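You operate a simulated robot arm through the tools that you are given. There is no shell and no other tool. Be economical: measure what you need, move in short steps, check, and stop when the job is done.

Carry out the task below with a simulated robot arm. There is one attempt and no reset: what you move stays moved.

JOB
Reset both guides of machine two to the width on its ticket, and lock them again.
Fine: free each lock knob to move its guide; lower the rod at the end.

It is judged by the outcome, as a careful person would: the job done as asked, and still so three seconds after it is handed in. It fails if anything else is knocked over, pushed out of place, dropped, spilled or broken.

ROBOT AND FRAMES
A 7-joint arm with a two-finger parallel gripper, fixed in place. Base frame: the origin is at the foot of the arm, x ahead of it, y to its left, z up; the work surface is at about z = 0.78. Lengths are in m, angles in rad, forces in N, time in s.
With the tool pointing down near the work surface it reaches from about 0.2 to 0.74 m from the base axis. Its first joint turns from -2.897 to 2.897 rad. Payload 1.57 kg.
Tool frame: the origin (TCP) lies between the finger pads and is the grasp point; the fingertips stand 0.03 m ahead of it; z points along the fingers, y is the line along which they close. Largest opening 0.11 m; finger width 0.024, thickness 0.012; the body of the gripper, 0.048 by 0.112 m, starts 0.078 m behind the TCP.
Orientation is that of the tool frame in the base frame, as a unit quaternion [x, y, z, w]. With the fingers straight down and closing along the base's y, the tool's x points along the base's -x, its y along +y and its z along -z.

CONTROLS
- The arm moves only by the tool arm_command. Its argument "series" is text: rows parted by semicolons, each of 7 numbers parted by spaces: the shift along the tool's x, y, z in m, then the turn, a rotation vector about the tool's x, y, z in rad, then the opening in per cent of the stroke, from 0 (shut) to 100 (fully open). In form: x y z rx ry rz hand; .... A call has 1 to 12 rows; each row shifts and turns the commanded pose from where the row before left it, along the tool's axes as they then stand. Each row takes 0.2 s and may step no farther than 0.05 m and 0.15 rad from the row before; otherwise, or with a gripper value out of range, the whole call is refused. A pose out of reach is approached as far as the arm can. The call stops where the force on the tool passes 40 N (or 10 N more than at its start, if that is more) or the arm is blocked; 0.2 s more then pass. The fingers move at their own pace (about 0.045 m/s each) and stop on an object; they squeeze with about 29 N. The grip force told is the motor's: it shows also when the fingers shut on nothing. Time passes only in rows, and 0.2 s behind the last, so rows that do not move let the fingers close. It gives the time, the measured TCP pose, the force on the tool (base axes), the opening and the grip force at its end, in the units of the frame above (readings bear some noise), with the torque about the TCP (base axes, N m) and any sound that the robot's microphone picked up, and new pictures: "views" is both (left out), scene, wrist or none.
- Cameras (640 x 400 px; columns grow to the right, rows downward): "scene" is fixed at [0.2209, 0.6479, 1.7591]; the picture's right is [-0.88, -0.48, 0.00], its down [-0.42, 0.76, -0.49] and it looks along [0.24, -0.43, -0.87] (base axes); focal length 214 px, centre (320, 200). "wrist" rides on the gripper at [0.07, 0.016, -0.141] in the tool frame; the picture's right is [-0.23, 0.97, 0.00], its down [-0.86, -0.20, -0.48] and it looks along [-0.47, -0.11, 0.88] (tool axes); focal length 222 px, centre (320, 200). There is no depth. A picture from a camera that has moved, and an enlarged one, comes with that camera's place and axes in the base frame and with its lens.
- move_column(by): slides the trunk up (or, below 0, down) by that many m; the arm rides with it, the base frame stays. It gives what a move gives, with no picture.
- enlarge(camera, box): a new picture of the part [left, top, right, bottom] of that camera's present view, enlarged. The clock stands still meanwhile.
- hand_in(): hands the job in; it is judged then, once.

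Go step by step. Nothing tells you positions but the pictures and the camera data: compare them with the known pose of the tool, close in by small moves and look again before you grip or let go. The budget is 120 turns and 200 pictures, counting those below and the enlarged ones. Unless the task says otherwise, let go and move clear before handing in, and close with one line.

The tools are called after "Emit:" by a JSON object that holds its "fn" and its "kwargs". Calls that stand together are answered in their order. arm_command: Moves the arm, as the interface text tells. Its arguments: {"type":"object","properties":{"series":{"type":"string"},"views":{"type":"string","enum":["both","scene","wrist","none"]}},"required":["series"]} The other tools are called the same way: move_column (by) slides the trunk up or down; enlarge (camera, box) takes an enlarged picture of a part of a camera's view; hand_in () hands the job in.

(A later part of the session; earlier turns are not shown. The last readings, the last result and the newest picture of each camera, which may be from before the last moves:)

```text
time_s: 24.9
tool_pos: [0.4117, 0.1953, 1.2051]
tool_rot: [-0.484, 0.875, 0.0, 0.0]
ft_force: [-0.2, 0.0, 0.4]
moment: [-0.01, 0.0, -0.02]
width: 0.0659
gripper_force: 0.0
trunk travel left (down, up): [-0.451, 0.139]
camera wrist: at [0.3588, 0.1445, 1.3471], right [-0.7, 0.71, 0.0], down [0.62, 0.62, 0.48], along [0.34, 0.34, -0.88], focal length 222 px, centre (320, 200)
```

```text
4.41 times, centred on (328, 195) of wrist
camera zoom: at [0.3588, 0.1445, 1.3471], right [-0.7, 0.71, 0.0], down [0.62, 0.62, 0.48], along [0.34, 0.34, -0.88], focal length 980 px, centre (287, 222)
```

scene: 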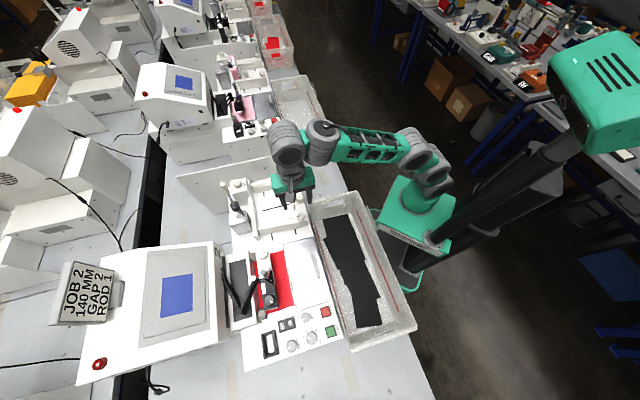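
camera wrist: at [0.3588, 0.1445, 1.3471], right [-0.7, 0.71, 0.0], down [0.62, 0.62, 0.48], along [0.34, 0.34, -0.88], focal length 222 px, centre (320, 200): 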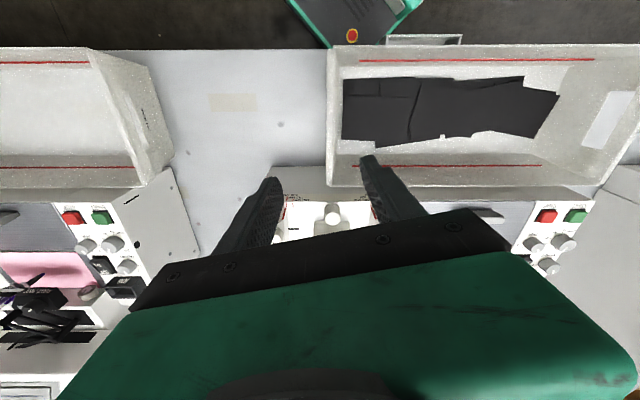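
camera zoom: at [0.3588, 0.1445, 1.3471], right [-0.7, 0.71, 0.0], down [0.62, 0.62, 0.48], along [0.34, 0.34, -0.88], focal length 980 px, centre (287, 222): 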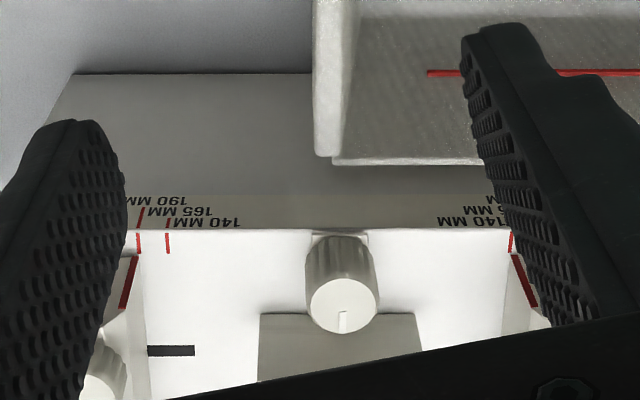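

Guide A's index lines up with 140. Next is guide B's knob at about (0.5785, 0.255), which I'll approach in the same way.

Emit:
{"fn": "arm_command", "kwargs": {"series": "0 0 0 0 0 0.1497 60; 0 0 0 0 0 0.1497 60; 0 0 0 0 0 0.1497 60; 0 0 0 0 0 0.1497 60; 0 0 0 0 0 0.1497 60; 0 0 0 0 0 0.1497 60; 0 0 0 0 0 0.1497 60; 0 0 0 0 0 0.1497 60; 0 0 0 0 0 0.1497 60; 0 0 0 0 0 0.1497 60; 0 0 0 0 0 0.1497 60; 0 0 0 0 0 0.1497 60", "views": "none"}}

Emit:
{"fn": "arm_command", "kwargs": {"series": "-0.0149 0.0321 0.015 0 0 0 60; -0.0149 0.0321 0.015 0 0 0 60; -0.0149 0.0321 0.015 0 0 0 60; -0.0149 0.0321 0.015 0 0 0 60; -0.0149 0.0321 0.015 0 0 0 60; 0 0 0 0 0 0 60", "views": "both"}}

Emit:
{"fn": "enlarge", "kwargs": {"camera": "wrist", "box": [220, 110, 420, 235]}}

Emit:
{"fn": "enlarge", "kwargs": {"camera": "scene", "box": [230, 140, 340, 220]}}

```text
time_s: 27.5
tool_pos: [0.4103, 0.195, 1.2045]
tool_rot: [0.387, 0.922, 0.001, 0.0]
ft_force: [-1.0, 0.5, 0.6]
moment: [0.0, 0.04, -0.02]
width: 0.0659
gripper_force: 0.1
trunk travel left (down, up): [-0.451, 0.139]
```

```text
time_s: 28.9
tool_pos: [0.5754, 0.2567, 1.1307]
tool_rot: [0.384, 0.923, 0.001, 0.001]
ft_force: [0.7, -0.6, 0.2]
moment: [0.0, 0.03, -0.01]
width: 0.0662
gripper_force: 0.0
trunk travel left (down, up): [-0.451, 0.139]
camera wrist: at [0.5373, 0.3176, 1.2725], right [0.85, 0.52, 0.0], down [0.46, -0.75, 0.48], along [0.25, -0.41, -0.88], focal length 222 px, centre (320, 200)
```

scene: 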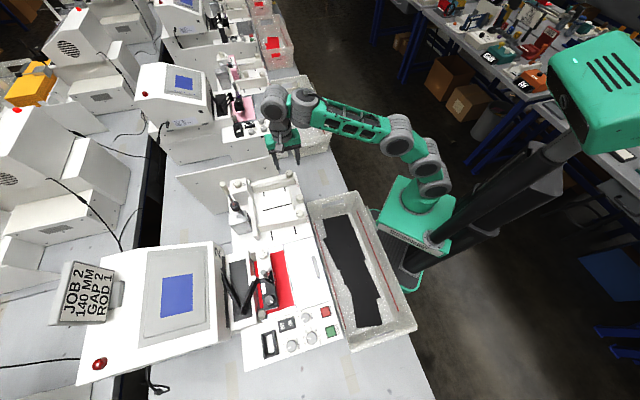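
wrist: 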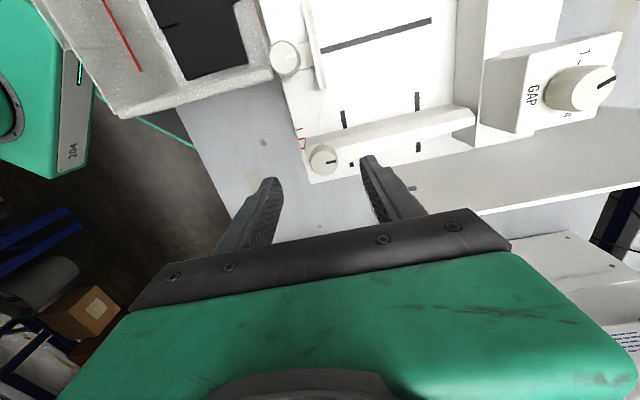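

```text
3.20 times, centred on (320, 172) of wrist
camera zoom: at [0.5373, 0.3176, 1.2725], right [0.85, 0.52, 0.0], down [0.46, -0.75, 0.48], along [0.25, -0.41, -0.88], focal length 711 px, centre (320, 288)
```

zoom: 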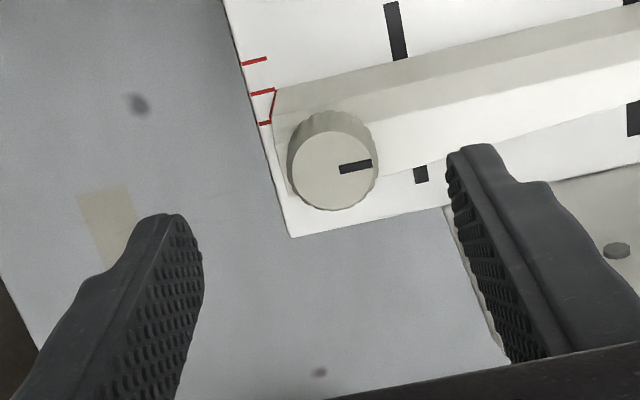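

```text
5.00 times, centred on (285, 180) of scene
camera zoom: at [0.2209, 0.6479, 1.7591], right [-0.88, -0.48, 0.0], down [-0.42, 0.76, -0.49], along [0.24, -0.43, -0.87], focal length 1073 px, centre (495, 300)
```

zoom: 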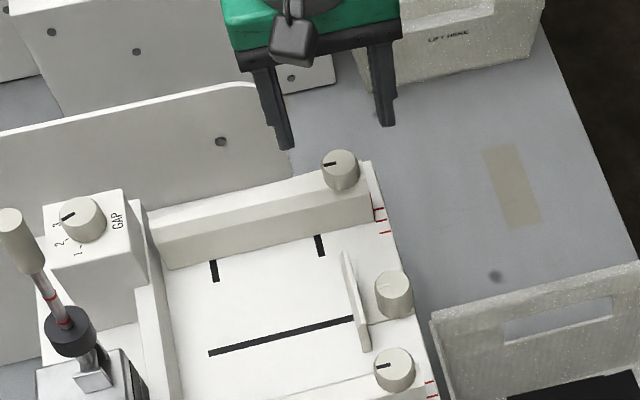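

Emit:
{"fn": "arm_command", "kwargs": {"series": "-0.0021 0.0011 0.02 0 0 0 55; -0.0021 0.0011 0.016 0 0 0 55; 0 0 0 0 0 0 55", "views": "wrist"}}

Emit:
{"fn": "enlarge", "kwargs": {"camera": "wrist", "box": [220, 110, 420, 235]}}

```text
time_s: 29.7
tool_pos: [0.5806, 0.2548, 1.0946]
tool_rot: [0.384, 0.923, -0.001, 0.0]
ft_force: [0.1, -0.2, -0.6]
moment: [-0.03, -0.03, -0.01]
width: 0.0605
gripper_force: 0.1
trunk travel left (down, up): [-0.451, 0.139]
camera wrist: at [0.5421, 0.3157, 1.2351], right [0.85, 0.52, 0.0], down [0.46, -0.75, 0.48], along [0.25, -0.41, -0.88], focal length 222 px, centre (320, 200)
```

wrist: 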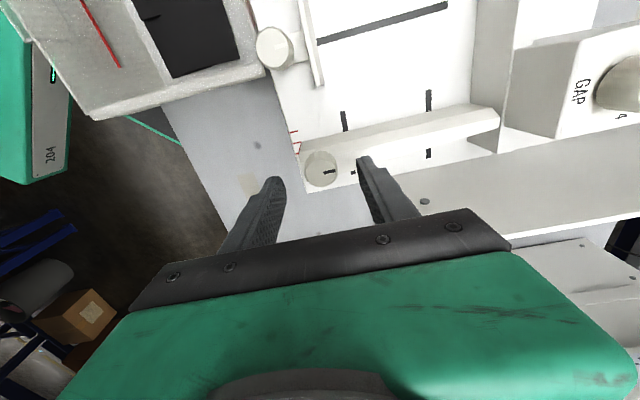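

```text
3.20 times, centred on (320, 172) of wrist
camera zoom: at [0.5421, 0.3157, 1.2351], right [0.85, 0.52, 0.0], down [0.46, -0.75, 0.48], along [0.25, -0.41, -0.88], focal length 711 px, centre (320, 288)
```

zoom: 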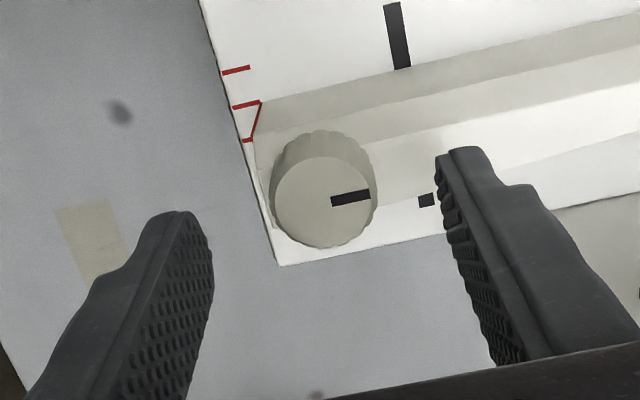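

Emit:
{"fn": "arm_command", "kwargs": {"series": "0.0008 0 0.014 0 0 0 50; 0 0 0 0 0 0 30; 0 0 0 0 0 0 20; 0 0 0 0 0 0 10; 0 0 0 0 0 0 10; 0 0 0 0 0 0 10", "views": "wrist"}}

Emit:
{"fn": "enlarge", "kwargs": {"camera": "wrist", "box": [220, 110, 420, 235]}}

```text
time_s: 31.1
tool_pos: [0.5804, 0.2554, 1.0807]
tool_rot: [0.384, 0.923, 0.0, -0.001]
ft_force: [2.5, 1.3, 2.7]
moment: [-0.06, -0.06, 0.01]
width: 0.0297
gripper_force: 38.9
trunk travel left (down, up): [-0.451, 0.139]
camera wrist: at [0.5428, 0.3161, 1.2225], right [0.85, 0.52, 0.0], down [0.46, -0.75, 0.48], along [0.25, -0.41, -0.88], focal length 222 px, centre (320, 200)
```

wrist: 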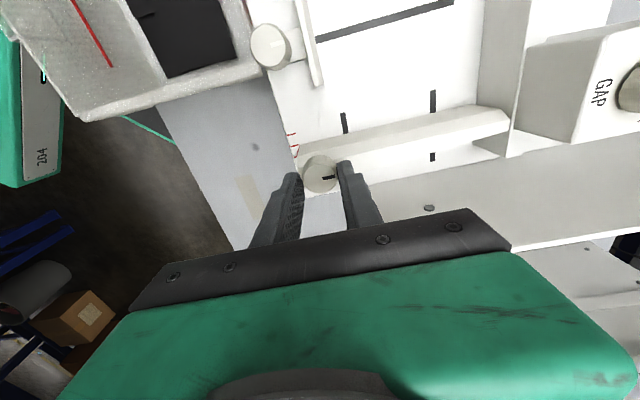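

```text
3.20 times, centred on (320, 172) of wrist
camera zoom: at [0.5428, 0.3161, 1.2225], right [0.85, 0.52, 0.0], down [0.46, -0.75, 0.48], along [0.25, -0.41, -0.88], focal length 711 px, centre (320, 288)
```

zoom: 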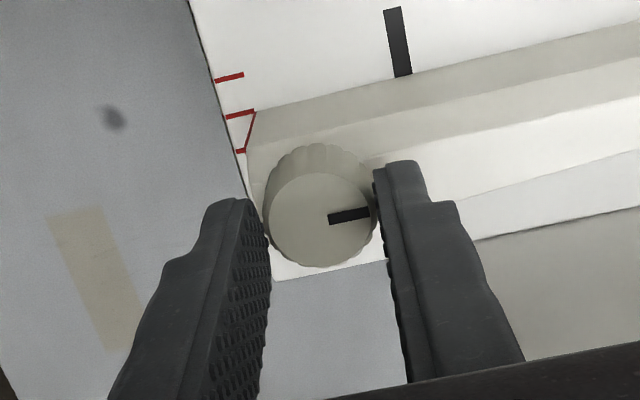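

Emit:
{"fn": "arm_command", "kwargs": {"series": "0 0.0002 0 0 0 -0.13 10; 0 0.0002 0 0 0 -0.13 10; 0 0.0002 0 0 0 -0.13 10; 0 0.0002 0 0 0 -0.13 10; 0 0.0002 0 0 0 -0.13 10; 0 0.0002 0 0 0 -0.13 10", "views": "none"}}

```text
time_s: 32.5
tool_pos: [0.5809, 0.2553, 1.0809]
tool_rot: [0.002, 1.0, 0.0, 0.001]
ft_force: [1.3, 3.1, 7.3]
moment: [0.06, -0.47, 0.02]
width: 0.0295
gripper_force: 39.5
trunk travel left (down, up): [-0.451, 0.139]
```

Emit:
{"fn": "arm_command", "kwargs": {"series": "0 0.0002 0 0 0 -0.13 10; 0 0.0002 0 0 0 -0.13 10; 0 0.0002 0 0 0 -0.13 10; 0 0.0002 0 0 0 -0.13 10; 0 0.0002 0 0 0 -0.13 10; 0 0.0002 0 0 0 -0.13 10", "views": "wrist"}}

Emit:
{"fn": "enlarge", "kwargs": {"camera": "wrist", "box": [240, 100, 380, 190]}}

```text
time_s: 33.9
tool_pos: [0.5802, 0.2557, 1.0819]
tool_rot: [-0.376, 0.927, 0.0, -0.001]
ft_force: [2.7, -3.6, 6.9]
moment: [0.49, -0.91, 0.0]
width: 0.0296
gripper_force: 38.8
trunk travel left (down, up): [-0.451, 0.139]
camera wrist: at [0.5184, 0.2188, 1.2224], right [-0.52, 0.86, 0.0], down [0.75, 0.45, 0.48], along [0.41, 0.25, -0.88], focal length 222 px, centre (320, 200)
```

wrist: 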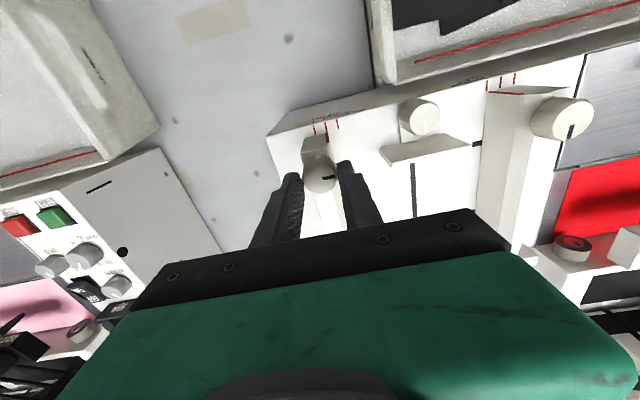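

```text
4.44 times, centred on (310, 145) of wrist
camera zoom: at [0.5184, 0.2188, 1.2224], right [-0.52, 0.86, 0.0], down [0.75, 0.45, 0.48], along [0.41, 0.25, -0.88], focal length 987 px, centre (364, 444)
```

zoom: 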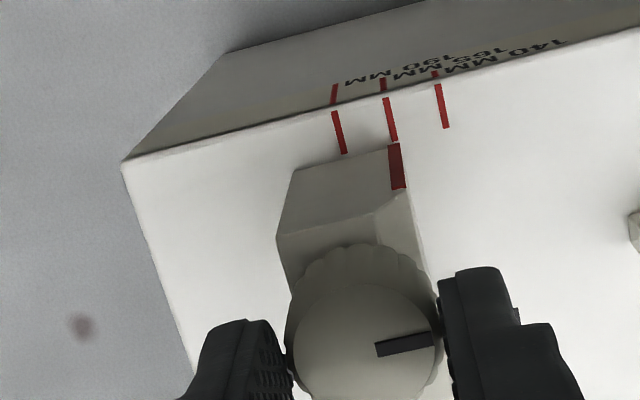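

Guide B is free, and its index sits right at the 165 tick. I'll slide it inward 12.5 mm (tool +y).

Emit:
{"fn": "arm_command", "kwargs": {"series": "0 0.002 0 0 0 0 10; 0 0.0025 0 0 0 0 10; 0 0.0025 0 0 0 0 10; 0 0.0025 0 0 0 0 10; 0 0.0025 0 0 0 0 10; 0 0 0 0 0 0 10", "views": "wrist"}}

Emit:
{"fn": "enlarge", "kwargs": {"camera": "wrist", "box": [240, 100, 380, 190]}}

```text
time_s: 35.3
tool_pos: [0.5708, 0.2649, 1.0806]
tool_rot: [-0.375, 0.927, 0.001, 0.001]
ft_force: [1.2, -5.4, 18.0]
moment: [-0.49, 0.34, 0.01]
width: 0.0298
gripper_force: 39.0
trunk travel left (down, up): [-0.451, 0.139]
camera wrist: at [0.5094, 0.2272, 1.2222], right [-0.52, 0.86, 0.0], down [0.75, 0.45, 0.48], along [0.41, 0.25, -0.88], focal length 222 px, centre (320, 200)
```

wrist: 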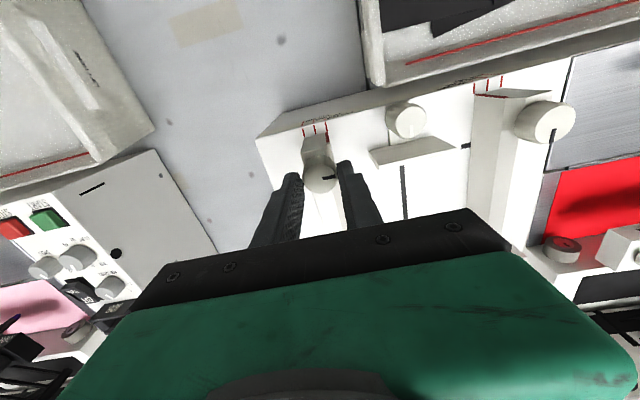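

```text
4.44 times, centred on (310, 145) of wrist
camera zoom: at [0.5094, 0.2272, 1.2222], right [-0.52, 0.86, 0.0], down [0.75, 0.45, 0.48], along [0.41, 0.25, -0.88], focal length 987 px, centre (364, 444)
```

zoom: 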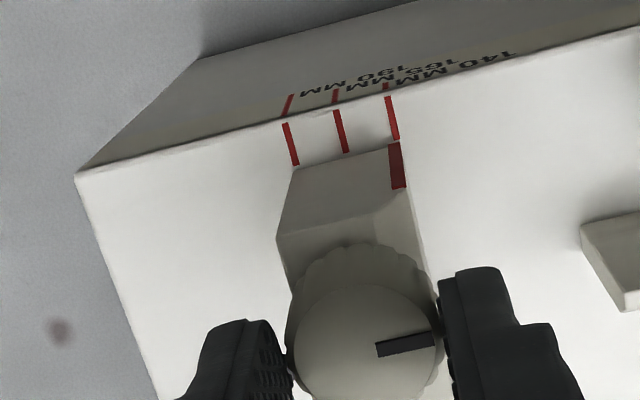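

Essentially at 140; half a millimetre more, then lock by turning clockwise.

Emit:
{"fn": "arm_command", "kwargs": {"series": "0 0.0006 -0.0008 0 0 0 10; 0 0 0 0 0 0 10; 0 -0.0002 0 0 0 0.13 10; 0 -0.0002 0 0 0 0.13 10; 0 -0.0002 0 0 0 0.13 10; 0 -0.0002 0 0 0 0.13 10; 0 -0.0002 0 0 0 0.13 10; 0 -0.0002 0 0 0 0.13 10", "views": "wrist"}}

Emit:
{"fn": "enlarge", "kwargs": {"camera": "wrist", "box": [240, 100, 380, 190]}}

```text
time_s: 37.1
tool_pos: [0.5712, 0.265, 1.0811]
tool_rot: [0.005, 1.0, 0.0, 0.0]
ft_force: [5.2, 0.5, 6.6]
moment: [0.15, -1.05, 0.01]
width: 0.0294
gripper_force: 38.6
trunk travel left (down, up): [-0.451, 0.139]
camera wrist: at [0.5012, 0.282, 1.2224], right [0.24, 0.97, 0.0], down [0.85, -0.21, 0.48], along [0.46, -0.11, -0.88], focal length 222 px, centre (320, 200)
```

wrist: 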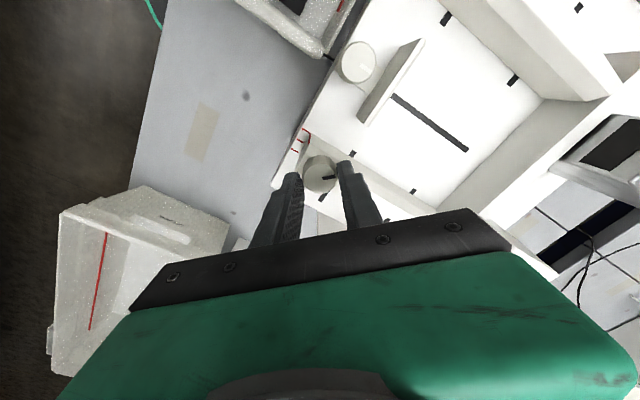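

```text
4.44 times, centred on (310, 145) of wrist
camera zoom: at [0.5012, 0.282, 1.2224], right [0.24, 0.97, 0.0], down [0.85, -0.21, 0.48], along [0.46, -0.11, -0.88], focal length 987 px, centre (364, 444)
```

zoom: 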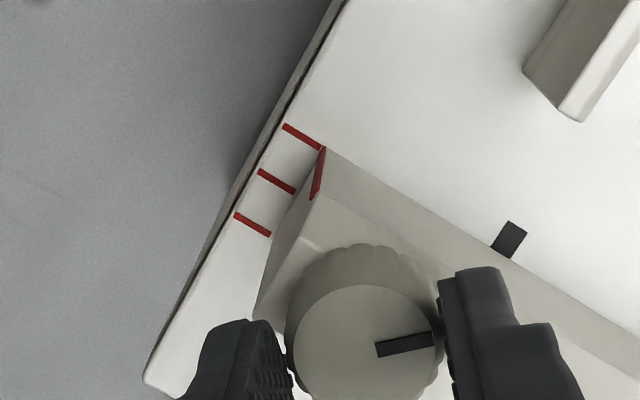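

Emit:
{"fn": "arm_command", "kwargs": {"series": "0 -0.0002 0 0 0 0.13 10; 0 -0.0002 0 0 0 0.13 10; 0 -0.0002 0 0 0 0.13 10; 0 -0.0002 0 0 0 0.13 10; 0 -0.0002 0 0 0 0.13 10; 0 -0.0002 0 0 0 0.145 10; 0 0 0 0 0 0 10", "views": "wrist"}}

Emit:
{"fn": "enlarge", "kwargs": {"camera": "wrist", "box": [240, 110, 400, 210]}}

```text
time_s: 38.7
tool_pos: [0.5711, 0.2643, 1.083]
tool_rot: [0.392, 0.92, 0.0, -0.001]
ft_force: [3.1, 11.1, 3.1]
moment: [0.36, -0.08, 0.48]
width: 0.0297
gripper_force: 39.4
trunk travel left (down, up): [-0.451, 0.139]
camera wrist: at [0.534, 0.3264, 1.2223], right [0.86, 0.51, 0.0], down [0.45, -0.75, 0.48], along [0.25, -0.41, -0.88], focal length 222 px, centre (320, 200)
```

wrist: 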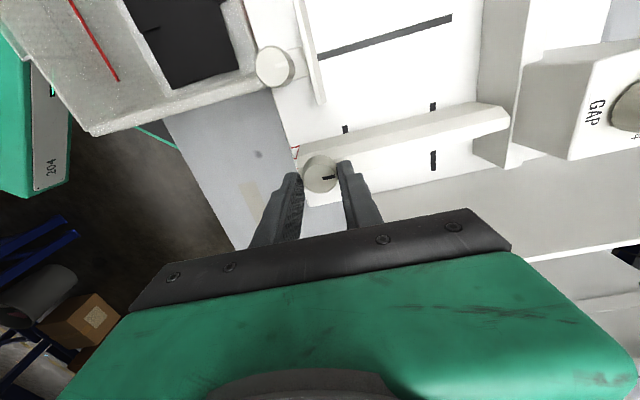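

```text
4.00 times, centred on (320, 160) of wrist
camera zoom: at [0.534, 0.3264, 1.2223], right [0.86, 0.51, 0.0], down [0.45, -0.75, 0.48], along [0.25, -0.41, -0.88], focal length 888 px, centre (320, 360)
```

zoom: 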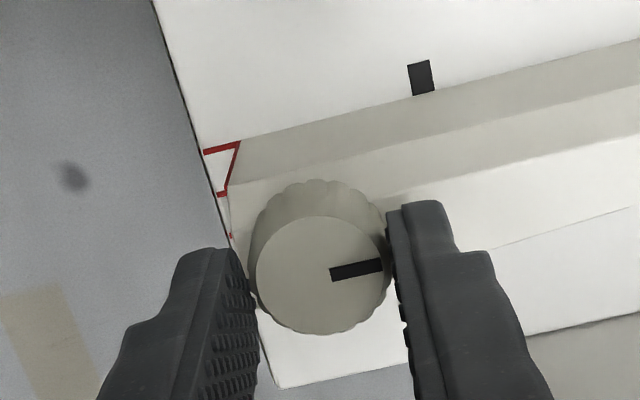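

Guide B is locked at 140 (stop torque 0.48 N m). I'll release, rise and check both guides, then look at the rod.

Emit:
{"fn": "arm_command", "kwargs": {"series": "0 0 0 0 0 0 40; 0 0 0 0 0 0 60; 0 0 0 0 0 0 60; 0 0 -0.04 0 0 0 60; 0 0 -0.045 0 0 0 60; 0 -0.02 -0.035 0 0 -0.1 60; 0 -0.03 -0.03 0 0 -0.1 60; 0 -0.04 0 0 0 -0.15 60; 0 -0.03 0 0 0 -0.15 60; 0 0 0 0 0 -0.15 60; 0 0 0 0 0 -0.15 60; 0 0 0 0 0 -0.1 60", "views": "both"}}

Emit:
{"fn": "enlarge", "kwargs": {"camera": "scene", "box": [210, 150, 330, 250]}}

Emit:
{"fn": "enlarge", "kwargs": {"camera": "scene", "box": [275, 165, 320, 225]}}

```text
time_s: 41.3
tool_pos: [0.5014, 0.167, 1.2311]
tool_rot: [-0.049, 0.999, 0.0, 0.0]
ft_force: [0.9, -0.8, 0.5]
moment: [-0.01, 0.03, 0.0]
width: 0.066
gripper_force: 0.0
trunk travel left (down, up): [-0.451, 0.139]
camera wrist: at [0.4308, 0.1763, 1.3708], right [0.13, 0.99, 0.0], down [0.87, -0.12, 0.48], along [0.47, -0.06, -0.88], focal length 222 px, centre (320, 200)
```

scene: 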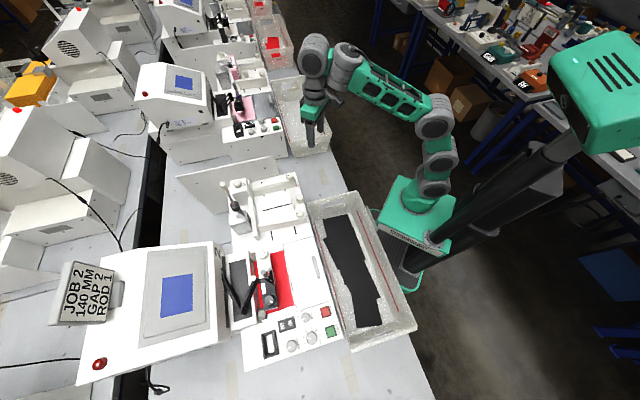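
wrist: 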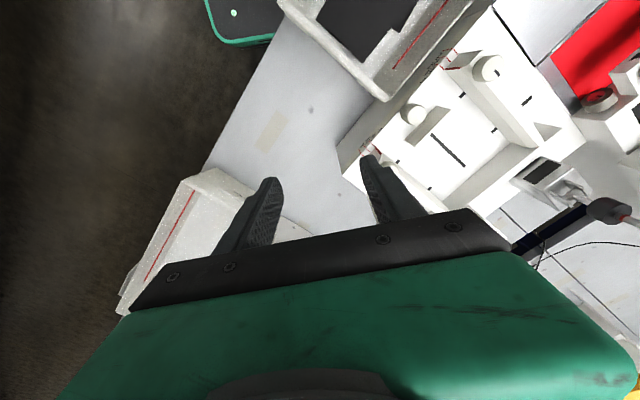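

```text
4.00 times, centred on (270, 200) of scene
camera zoom: at [0.2209, 0.6479, 1.7591], right [-0.88, -0.48, 0.0], down [-0.42, 0.76, -0.49], along [0.24, -0.43, -0.87], focal length 858 px, centre (520, 200)
```

zoom: 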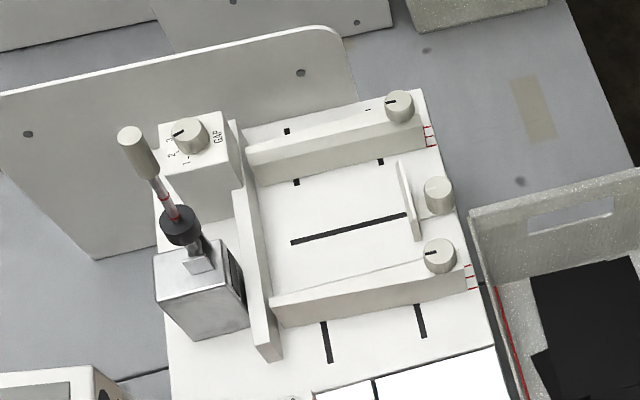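

```text
6.67 times, centred on (298, 195) of scene
camera zoom: at [0.2209, 0.6479, 1.7591], right [-0.88, -0.48, 0.0], down [-0.42, 0.76, -0.49], along [0.24, -0.43, -0.87], focal length 1430 px, centre (470, 233)
```

zoom: 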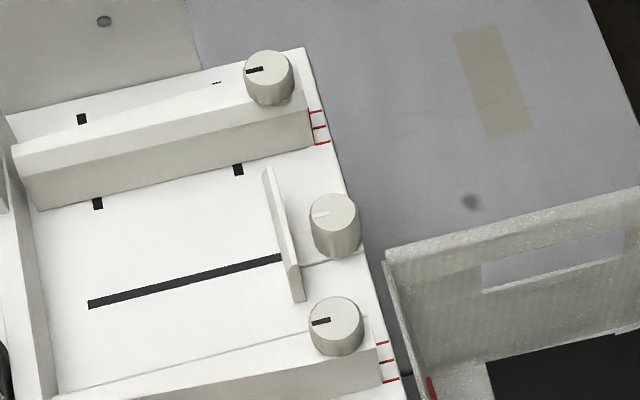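

Both guides sit at the 140 ticks with their pointers back along the guides. Now the rod: I'll compare it with the other machines and look at its hinge.

Emit:
{"fn": "enlarge", "kwargs": {"camera": "scene", "box": [215, 45, 300, 125]}}

Emit:
{"fn": "enlarge", "kwargs": {"camera": "scene", "box": [210, 170, 280, 240]}}

Emit:
{"fn": "enlarge", "kwargs": {"camera": "scene", "box": [200, 0, 260, 50]}}

Emit:
{"fn": "enlarge", "kwargs": {"camera": "wrist", "box": [480, 100, 640, 260]}}

```text
5.00 times, centred on (258, 85) of scene
camera zoom: at [0.2209, 0.6479, 1.7591], right [-0.88, -0.48, 0.0], down [-0.42, 0.76, -0.49], along [0.24, -0.43, -0.87], focal length 1073 px, centre (632, 775)
```

zoom: 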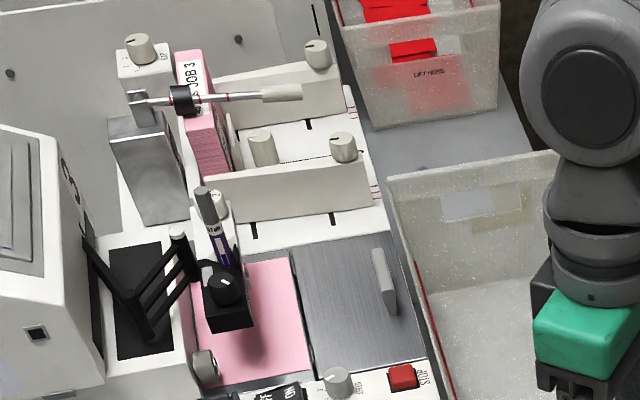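

```text
5.71 times, centred on (245, 205) of scene
camera zoom: at [0.2209, 0.6479, 1.7591], right [-0.88, -0.48, 0.0], down [-0.42, 0.76, -0.49], along [0.24, -0.43, -0.87], focal length 1226 px, centre (749, 171)
```

zoom: 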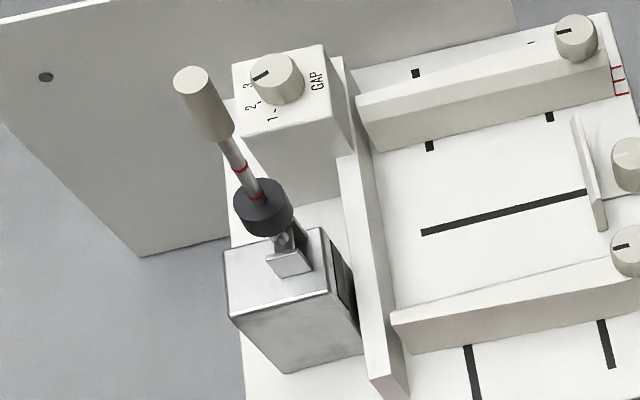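

```text
8.00 times, centred on (230, 25) of scene
camera zoom: at [0.2209, 0.6479, 1.7591], right [-0.88, -0.48, 0.0], down [-0.42, 0.76, -0.49], along [0.24, -0.43, -0.87], focal length 1716 px, centre (1040, 1600)
```

zoom: 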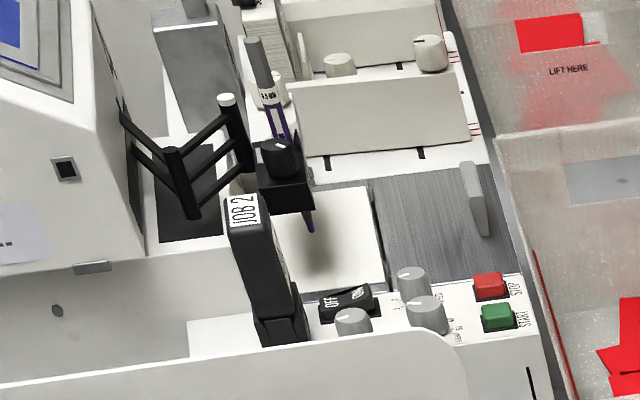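

```text
2.50 times, centred on (560, 180) of wrist
camera zoom: at [0.4308, 0.1763, 1.3708], right [0.13, 0.99, 0.0], down [0.87, -0.12, 0.48], along [0.47, -0.06, -0.88], focal length 555 px, centre (-280, 250)
```

zoom: 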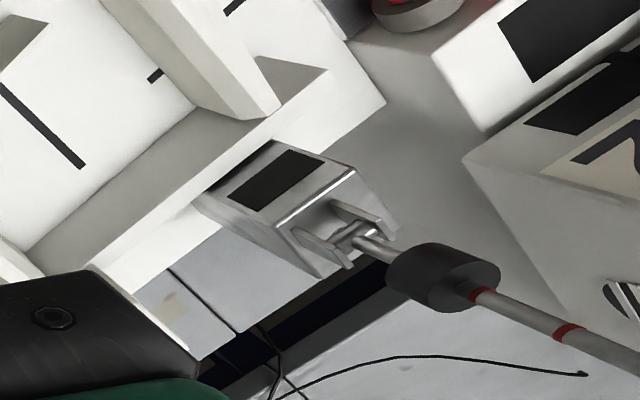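

On machine one the rod lies lowered, swung forward over the tray about a hinge at its back. Here the hinge is at about (0.618, 0.500, 1.10) and the handle tip at about (0.608, 0.492, 1.27), so I'll tilt the tool forward, pinch the handle sideways and bring it down along its arc.

Emit:
{"fn": "arm_command", "kwargs": {"series": "0 0 -0.02 0 0 -0.136 60; 0 0 -0.02 0 0 -0.136 60; 0 0 0 0 0 -0.136 60; 0 0 0 0 0 -0.136 60; 0 0 0 0 0 -0.137 60; 0 0 0 0 -0.15 0 60; 0 0 0 0 -0.15 0 60; 0 0 0 0 -0.15 0 60; 0 0 0 0 -0.15 0 60", "views": "none"}}

```text
time_s: 41.9
tool_pos: [0.5047, 0.169, 1.2662]
tool_rot: [-0.16, 0.987, 0.002, 0.01]
ft_force: [16.9, 5.6, -24.6]
moment: [-0.41, 0.94, -0.11]
width: 0.066
gripper_force: 0.1
trunk travel left (down, up): [-0.451, 0.139]
stopped in row 3: the force on the tool passed its limit at 162 N (the readings are from after the stop); the commanded pose is now the measured one
```

Something was hit unexpectedly; I'll look before doing anything else.

Emit:
{"fn": "arm_command", "kwargs": {"series": "0 0 0 0 0 0 60", "views": "both"}}

Emit:
{"fn": "enlarge", "kwargs": {"camera": "scene", "box": [220, 20, 460, 180]}}

```text
time_s: 42.5
tool_pos: [0.5053, 0.1682, 1.2652]
tool_rot: [-0.16, 0.987, 0.002, 0.009]
ft_force: [9.2, 6.6, -14.2]
moment: [-0.77, 0.43, -0.33]
width: 0.0661
gripper_force: 0.0
trunk travel left (down, up): [-0.451, 0.139]
stopped in row 1: the force on the tool passed its limit at 41 N (the readings are from after the stop); the commanded pose is now the measured one
camera wrist: at [0.4308, 0.1609, 1.4062], right [-0.09, 1.0, 0.01], down [0.87, 0.08, 0.49], along [0.49, 0.05, -0.87], focal length 222 px, centre (320, 200)
```

scene: 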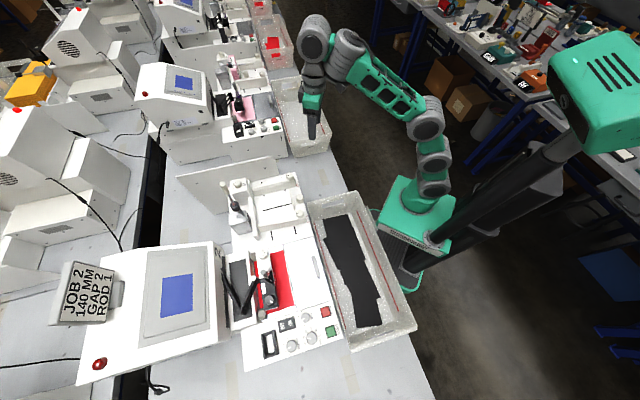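
wrist: 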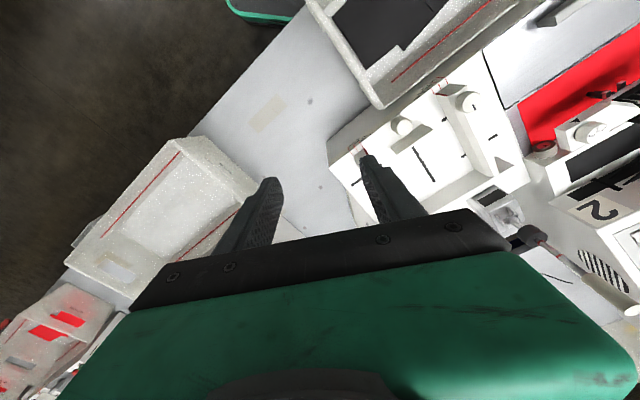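

```text
2.50 times, centred on (340, 100) of scene
camera zoom: at [0.2209, 0.6479, 1.7591], right [-0.88, -0.48, 0.0], down [-0.42, 0.76, -0.49], along [0.24, -0.43, -0.87], focal length 536 px, centre (270, 450)
```

zoom: 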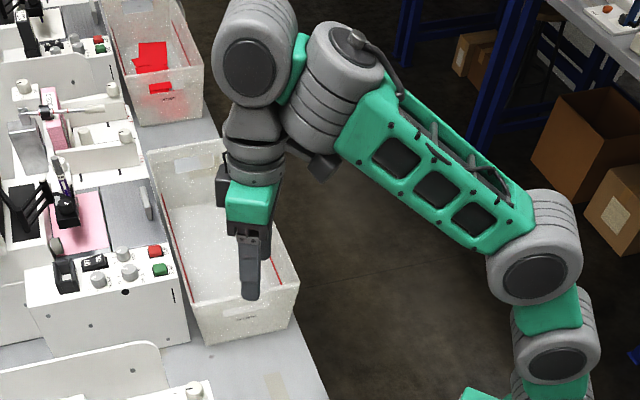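

Nothing outside is touched; the wrist camera bracket seems to have met the arm's own forearm. I'll back off downward, then raise the trunk so the hand hangs lower relative to the arm.

Emit:
{"fn": "arm_command", "kwargs": {"series": "0 0 0.015 0 0 0.06 60; 0 0 0.02 0 0 0.06 60; 0 0 0 0 0 0 60", "views": "none"}}

```text
time_s: 43.3
tool_pos: [0.5057, 0.1702, 1.2325]
tool_rot: [-0.101, 0.995, 0.002, 0.009]
ft_force: [-0.2, 0.1, 0.2]
moment: [-0.01, 0.0, 0.0]
width: 0.0662
gripper_force: 0.1
trunk travel left (down, up): [-0.451, 0.139]
```

Emit:
{"fn": "move_column", "kwargs": {"by": 0.13}}

Emit:
{"fn": "arm_command", "kwargs": {"series": "0 0 0.04 0 0 0 60; 0 0 0.02 0 0 -0.13 60; 0 0 0 0 0 -0.13 60; 0 0 0 0 0 -0.13 60; 0 0 0 0 0 -0.13 60; 0 0 0 0 0 -0.06 60", "views": "none"}}

```text
time_s: 44.9
tool_pos: [0.5039, 0.1707, 1.362]
tool_rot: [-0.1, 0.995, 0.002, 0.009]
ft_force: [0.3, 0.5, 0.0]
moment: [0.0, 0.0, 0.04]
width: 0.0663
gripper_force: 0.1
trunk travel left (down, up): [-0.581, 0.009]
```

```text
time_s: 46.3
tool_pos: [0.506, 0.1719, 1.3028]
tool_rot: [-0.381, 0.924, 0.0, 0.01]
ft_force: [0.6, -0.4, 0.7]
moment: [0.03, -0.02, -0.02]
width: 0.0659
gripper_force: 0.1
trunk travel left (down, up): [-0.581, 0.009]
```

Emit:
{"fn": "arm_command", "kwargs": {"series": "0 0 0 0 -0.15 0 60; 0 0 0 0 -0.15 0 60; 0 0 0 0 -0.15 0 60; 0 0 0 0 -0.15 0 60; -0.037 0.0224 0.009 0 0 0 60; -0.037 0.0224 0.009 0 0 0 60; -0.037 0.0224 0.009 0 0 0 60; -0.037 0.0224 0.009 0 0 0 60", "views": "both"}}

Emit:
{"fn": "enlarge", "kwargs": {"camera": "scene", "box": [200, 100, 360, 220]}}

```text
time_s: 48.1
tool_pos: [0.5409, 0.336, 1.3744]
tool_rot: [-0.37, 0.895, 0.093, 0.231]
ft_force: [0.6, -0.5, 0.5]
moment: [-0.02, 0.03, 0.03]
width: 0.066
gripper_force: 0.0
out of reach, approached as far as the arm can: row 3, 4
trunk travel left (down, up): [-0.581, 0.009]
camera wrist: at [0.4376, 0.2564, 1.4656], right [-0.55, 0.83, 0.1], down [0.51, 0.23, 0.83], along [0.67, 0.51, -0.54], focal length 222 px, centre (320, 200)
```

scene: 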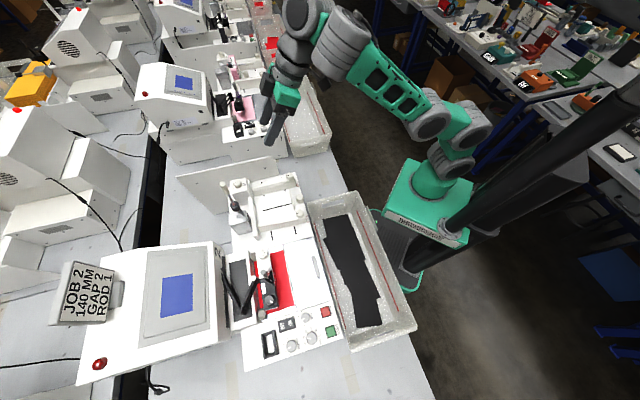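
wrist: 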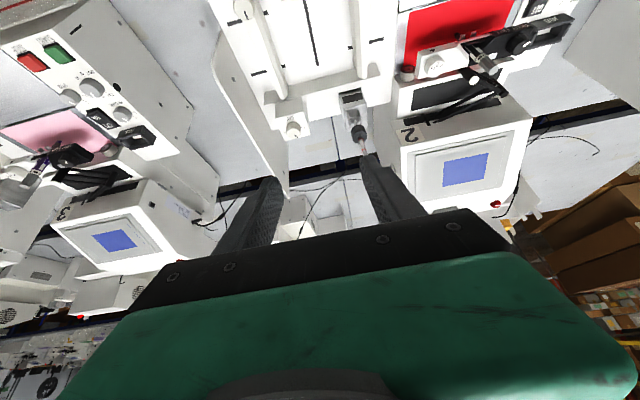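

```text
3.33 times, centred on (280, 160) of scene
camera zoom: at [0.2209, 0.6479, 1.7591], right [-0.88, -0.48, 0.0], down [-0.42, 0.76, -0.49], along [0.24, -0.43, -0.87], focal length 715 px, centre (453, 333)
```

zoom: 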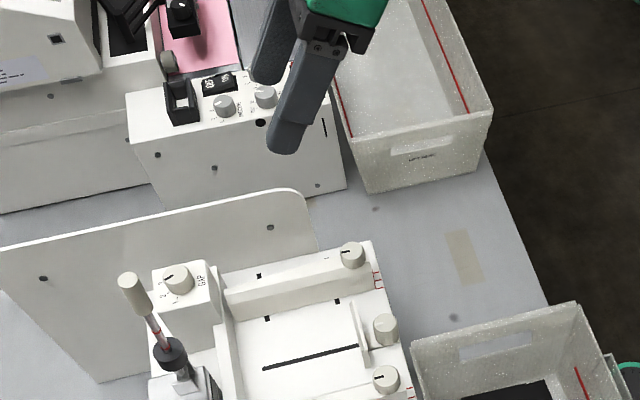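

Emit:
{"fn": "arm_command", "kwargs": {"series": "0.019 0 0.035 0 0 0 60; 0 0.02 0 0 -0.15 0 60; 0 0.02 0 0 -0.15 0 60; 0 0.015 0 0 0 0 60; 0 0 0 0 0 0 60", "views": "wrist"}}

```text
time_s: 49.3
tool_pos: [0.553, 0.4068, 1.4012]
tool_rot: [-0.351, 0.85, 0.147, 0.363]
ft_force: [0.0, 0.3, 0.9]
moment: [-0.02, -0.02, -0.02]
width: 0.066
gripper_force: 0.1
out of reach, approached as far as the arm can: row 2, 3, 4
trunk travel left (down, up): [-0.581, 0.009]
camera wrist: at [0.4347, 0.3125, 1.4485], right [-0.57, 0.8, 0.16], down [0.31, 0.04, 0.95], along [0.76, 0.6, -0.27], focal length 222 px, centre (320, 200)
```

wrist: 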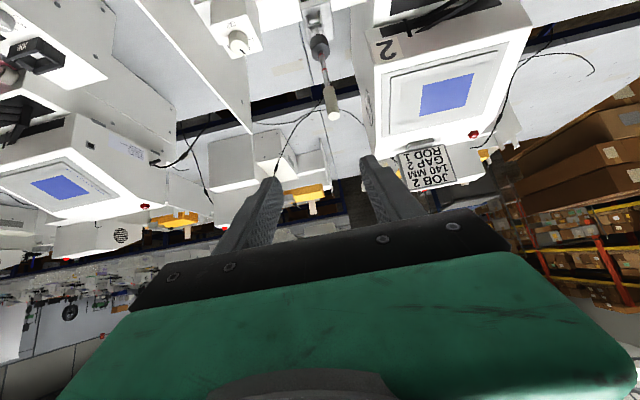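

Emit:
{"fn": "arm_command", "kwargs": {"series": "0.009 0.006 0.024 0 0 0 60; 0.009 0.006 0.024 0 0 0 60; 0 0 0 0 0 0 60", "views": "none"}}

```text
time_s: 50.1
tool_pos: [0.5512, 0.4281, 1.3848]
tool_rot: [-0.352, 0.854, 0.142, 0.356]
ft_force: [0.3, 0.3, -0.2]
moment: [-0.01, -0.01, 0.02]
width: 0.066
gripper_force: 0.1
out of reach, approached as far as the arm can: row 1, 2
trunk travel left (down, up): [-0.581, 0.009]
```

Emit:
{"fn": "arm_command", "kwargs": {"series": "0.0215 0 0.0207 0 0 0 60; 0.0215 0 0.0207 0 0 0 60; 0 0 0 0 0 0 60", "views": "wrist"}}

```text
time_s: 50.9
tool_pos: [0.5435, 0.4338, 1.3764]
tool_rot: [-0.352, 0.856, 0.14, 0.352]
ft_force: [-0.1, -0.1, 0.3]
moment: [-0.02, 0.01, 0.0]
width: 0.0662
gripper_force: 0.1
out of reach, approached as far as the arm can: row 1, 2
trunk travel left (down, up): [-0.581, 0.009]
camera wrist: at [0.427, 0.3411, 1.428], right [-0.57, 0.81, 0.15], down [0.33, 0.06, 0.94], along [0.75, 0.59, -0.3], focal length 222 px, centre (320, 200)
```

wrist: 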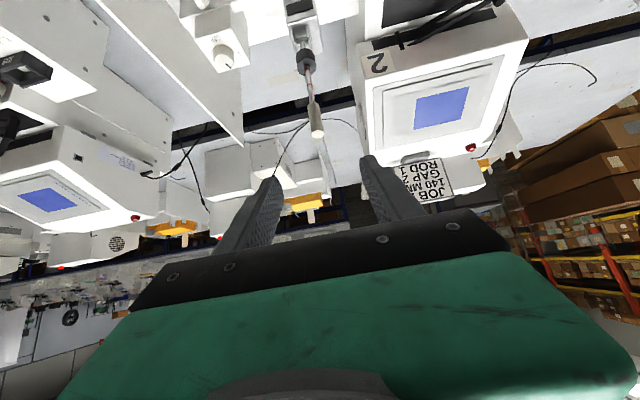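

Emit:
{"fn": "arm_command", "kwargs": {"series": "0 0 0 0 0 0 60; 0 0 0 0 0 0 60; 0 0 0 0 0 0 60; 0 0 0 0 0 0 60", "views": "scene"}}

Emit:
{"fn": "enlarge", "kwargs": {"camera": "scene", "box": [220, 0, 500, 200]}}

```text
time_s: 51.9
tool_pos: [0.5444, 0.434, 1.3764]
tool_rot: [-0.354, 0.855, 0.141, 0.351]
ft_force: [0.8, -0.3, -0.4]
moment: [0.0, -0.02, -0.02]
width: 0.0658
gripper_force: 0.1
trunk travel left (down, up): [-0.581, 0.009]
```

scene: 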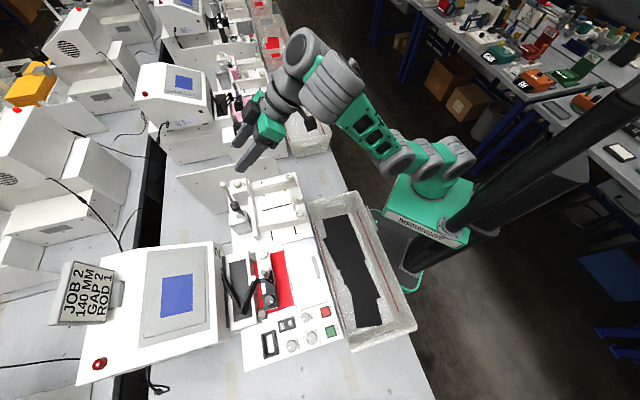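

```text
2.00 times, centred on (360, 100) of scene
camera zoom: at [0.2209, 0.6479, 1.7591], right [-0.88, -0.48, 0.0], down [-0.42, 0.76, -0.49], along [0.24, -0.43, -0.87], focal length 429 px, centre (240, 400)
```

zoom: 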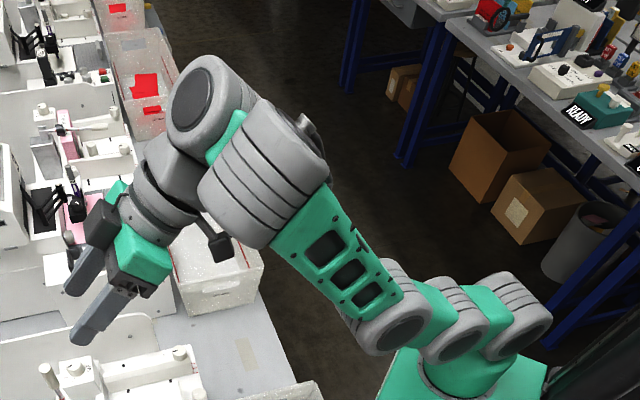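

I think the limit is the wrist joint under tilt, which a higher trunk makes worse. The tool is laterally in line with the rod and 9 cm in front of it, so lowering the trunk brings it level with the handle and frees the wrist.

Emit:
{"fn": "move_column", "kwargs": {"by": -0.115}}

Emit:
{"fn": "arm_command", "kwargs": {"series": "0 0 0 0 0 0 60", "views": "both"}}

Emit:
{"fn": "enlarge", "kwargs": {"camera": "scene", "box": [200, 120, 310, 240]}}

Emit:
{"fn": "enlarge", "kwargs": {"camera": "wrist", "box": [220, 80, 420, 240]}}

```text
time_s: 53.3
tool_pos: [0.5446, 0.4341, 1.2623]
tool_rot: [-0.353, 0.856, 0.14, 0.352]
ft_force: [0.1, 0.0, 0.7]
moment: [0.0, -0.01, -0.03]
width: 0.0657
gripper_force: 0.1
trunk travel left (down, up): [-0.466, 0.124]
```

```text
time_s: 53.7
tool_pos: [0.5441, 0.4343, 1.2612]
tool_rot: [-0.353, 0.856, 0.141, 0.352]
ft_force: [0.0, -0.3, -0.2]
moment: [0.03, 0.02, -0.01]
width: 0.0661
gripper_force: 0.0
trunk travel left (down, up): [-0.466, 0.124]
camera wrist: at [0.4268, 0.3413, 1.3131], right [-0.57, 0.81, 0.15], down [0.33, 0.06, 0.94], along [0.75, 0.59, -0.3], focal length 222 px, centre (320, 200)
```

scene: 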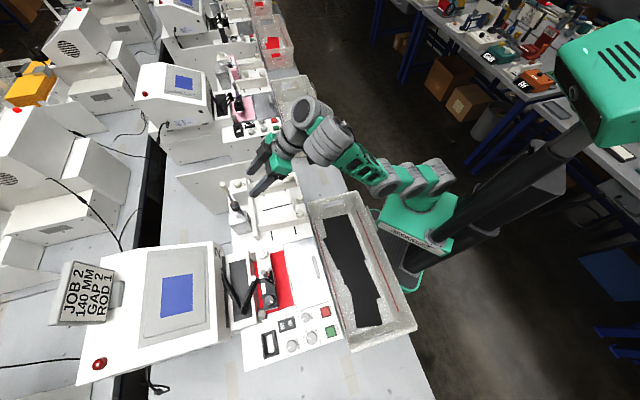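
wrist: 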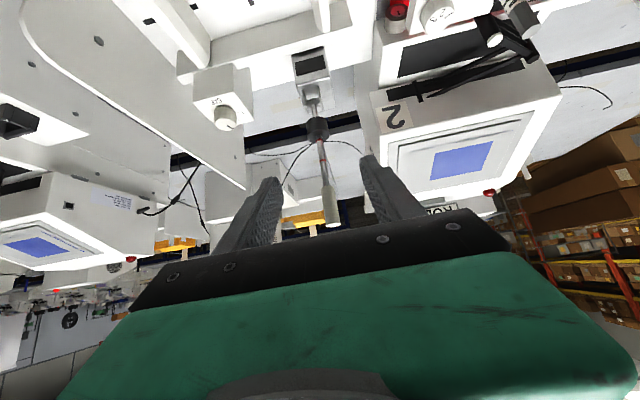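

```text
3.33 times, centred on (255, 180) of scene
camera zoom: at [0.2209, 0.6479, 1.7591], right [-0.88, -0.48, 0.0], down [-0.42, 0.76, -0.49], along [0.24, -0.43, -0.87], focal length 715 px, centre (537, 267)
```

zoom: 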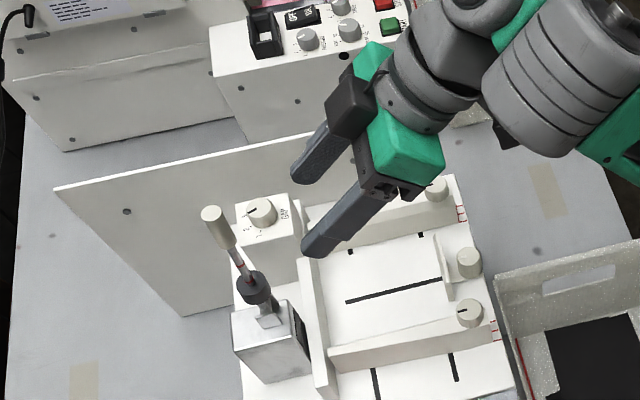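

```text
2.50 times, centred on (320, 160) of wrist
camera zoom: at [0.4268, 0.3413, 1.3131], right [-0.57, 0.81, 0.15], down [0.33, 0.06, 0.94], along [0.75, 0.59, -0.3], focal length 555 px, centre (320, 300)
```

zoom: 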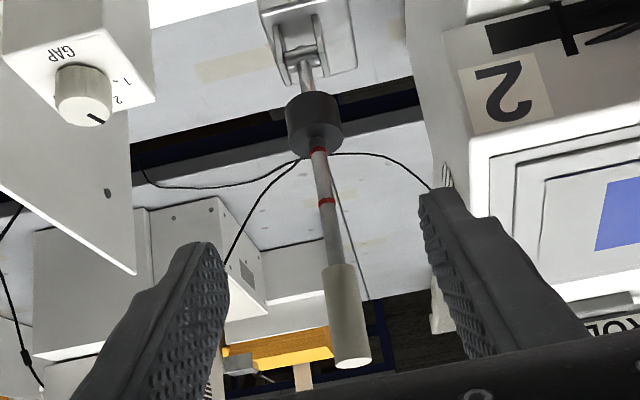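

The handle lies centred between the open fingers, about 9 cm ahead. I'll approach horizontally.

Emit:
{"fn": "arm_command", "kwargs": {"series": "-0.0128 0 0.0179 0 0 0 60; -0.0128 0 0.0179 0 0 0 60; -0.0128 0 0.0179 0 0 0 60; 0 0 0 0 0 0 60", "views": "wrist"}}

Emit:
{"fn": "enlarge", "kwargs": {"camera": "wrist", "box": [220, 100, 420, 240]}}

Emit:
{"fn": "enlarge", "kwargs": {"camera": "scene", "box": [200, 140, 310, 240]}}

```text
time_s: 54.7
tool_pos: [0.5672, 0.4637, 1.2595]
tool_rot: [-0.352, 0.858, 0.135, 0.349]
ft_force: [-0.2, 0.9, -0.2]
moment: [0.01, 0.01, 0.0]
width: 0.0658
gripper_force: 0.1
out of reach, approached as far as the arm can: row 2, 3
trunk travel left (down, up): [-0.466, 0.124]
camera wrist: at [0.4486, 0.3723, 1.3127], right [-0.56, 0.81, 0.14], down [0.33, 0.06, 0.94], along [0.76, 0.58, -0.31], focal length 222 px, centre (320, 200)
```

wrist: 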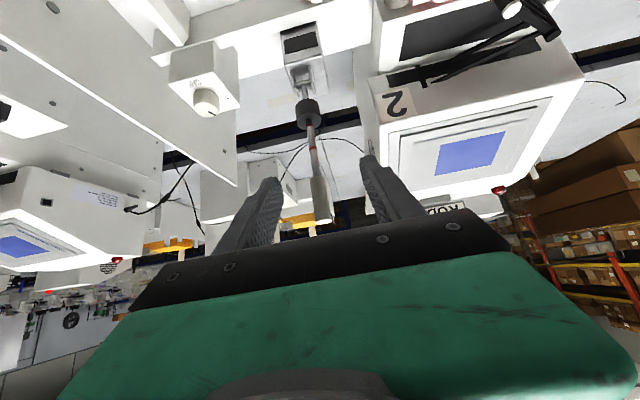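

```text
2.86 times, centred on (320, 170) of wrist
camera zoom: at [0.4486, 0.3723, 1.3127], right [-0.56, 0.81, 0.14], down [0.33, 0.06, 0.94], along [0.76, 0.58, -0.31], focal length 635 px, centre (320, 286)
```

zoom: 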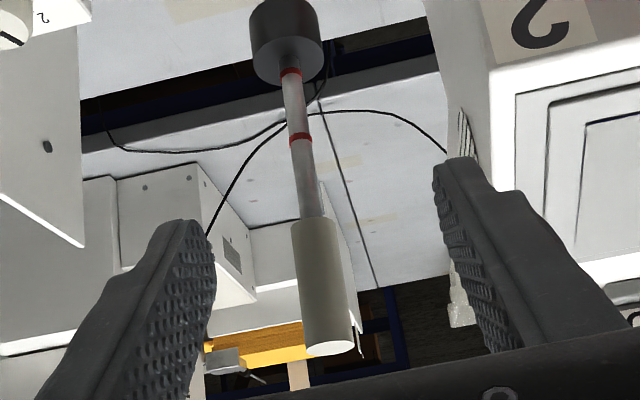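

```text
4.00 times, centred on (255, 190) of scene
camera zoom: at [0.2209, 0.6479, 1.7591], right [-0.88, -0.48, 0.0], down [-0.42, 0.76, -0.49], along [0.24, -0.43, -0.87], focal length 858 px, centre (580, 240)
```

zoom: 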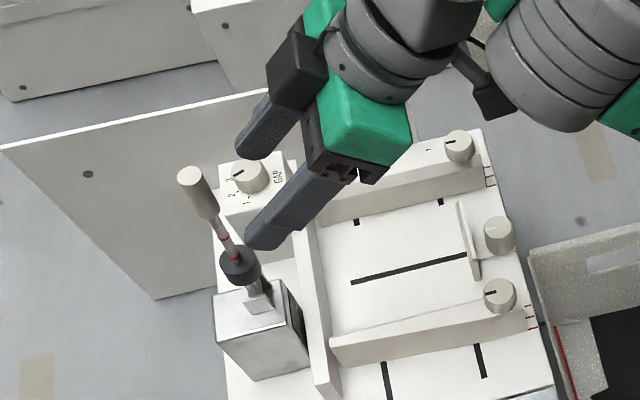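

The last few centimetres are out of reach in this posture. I'll back off slightly, lower the trunk further and raise the hand with the arm to free the wrist.

Emit:
{"fn": "arm_command", "kwargs": {"series": "0.014 0 -0.014 0 0 0 60; 0.014 0 -0.014 0 0 0 60; -0.021 0 -0.0213 0 0 0 60; 0 0 0 0 0 0 60", "views": "none"}}

Emit:
{"fn": "move_column", "kwargs": {"by": -0.08}}

Emit:
{"fn": "arm_command", "kwargs": {"series": "-0.021 0 -0.0213 0 0 0 60; -0.015 0 -0.0152 0 0 0 60; 0 0 0 0 0 0 60", "views": "wrist"}}

```text
time_s: 55.7
tool_pos: [0.5411, 0.4367, 1.2927]
tool_rot: [-0.352, 0.856, 0.14, 0.352]
ft_force: [0.4, 0.3, 0.1]
moment: [-0.02, -0.01, 0.06]
width: 0.0658
gripper_force: 0.1
out of reach, approached as far as the arm can: row 2
trunk travel left (down, up): [-0.466, 0.124]
```

```text
time_s: 56.9
tool_pos: [0.5414, 0.4374, 1.2127]
tool_rot: [-0.353, 0.856, 0.14, 0.352]
ft_force: [-0.3, 0.8, -0.7]
moment: [-0.01, 0.02, 0.04]
width: 0.066
gripper_force: 0.1
trunk travel left (down, up): [-0.386, 0.204]
```

```text
time_s: 57.7
tool_pos: [0.541, 0.4372, 1.2649]
tool_rot: [-0.353, 0.856, 0.14, 0.352]
ft_force: [0.2, -0.5, 0.5]
moment: [-0.01, 0.0, 0.0]
width: 0.066
gripper_force: 0.1
trunk travel left (down, up): [-0.386, 0.204]
camera wrist: at [0.4226, 0.3446, 1.3161], right [-0.57, 0.81, 0.15], down [0.33, 0.06, 0.94], along [0.75, 0.59, -0.3], focal length 222 px, centre (320, 200)
```

wrist: 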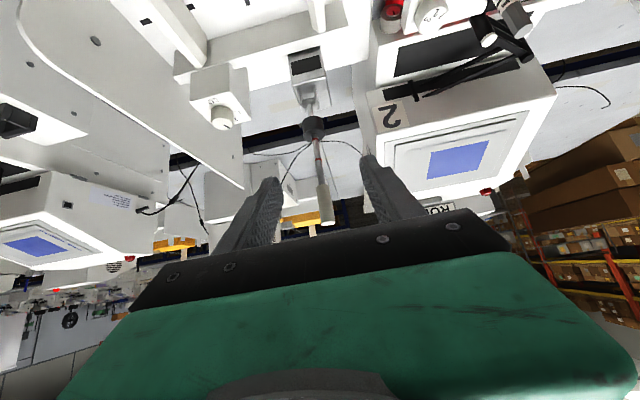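

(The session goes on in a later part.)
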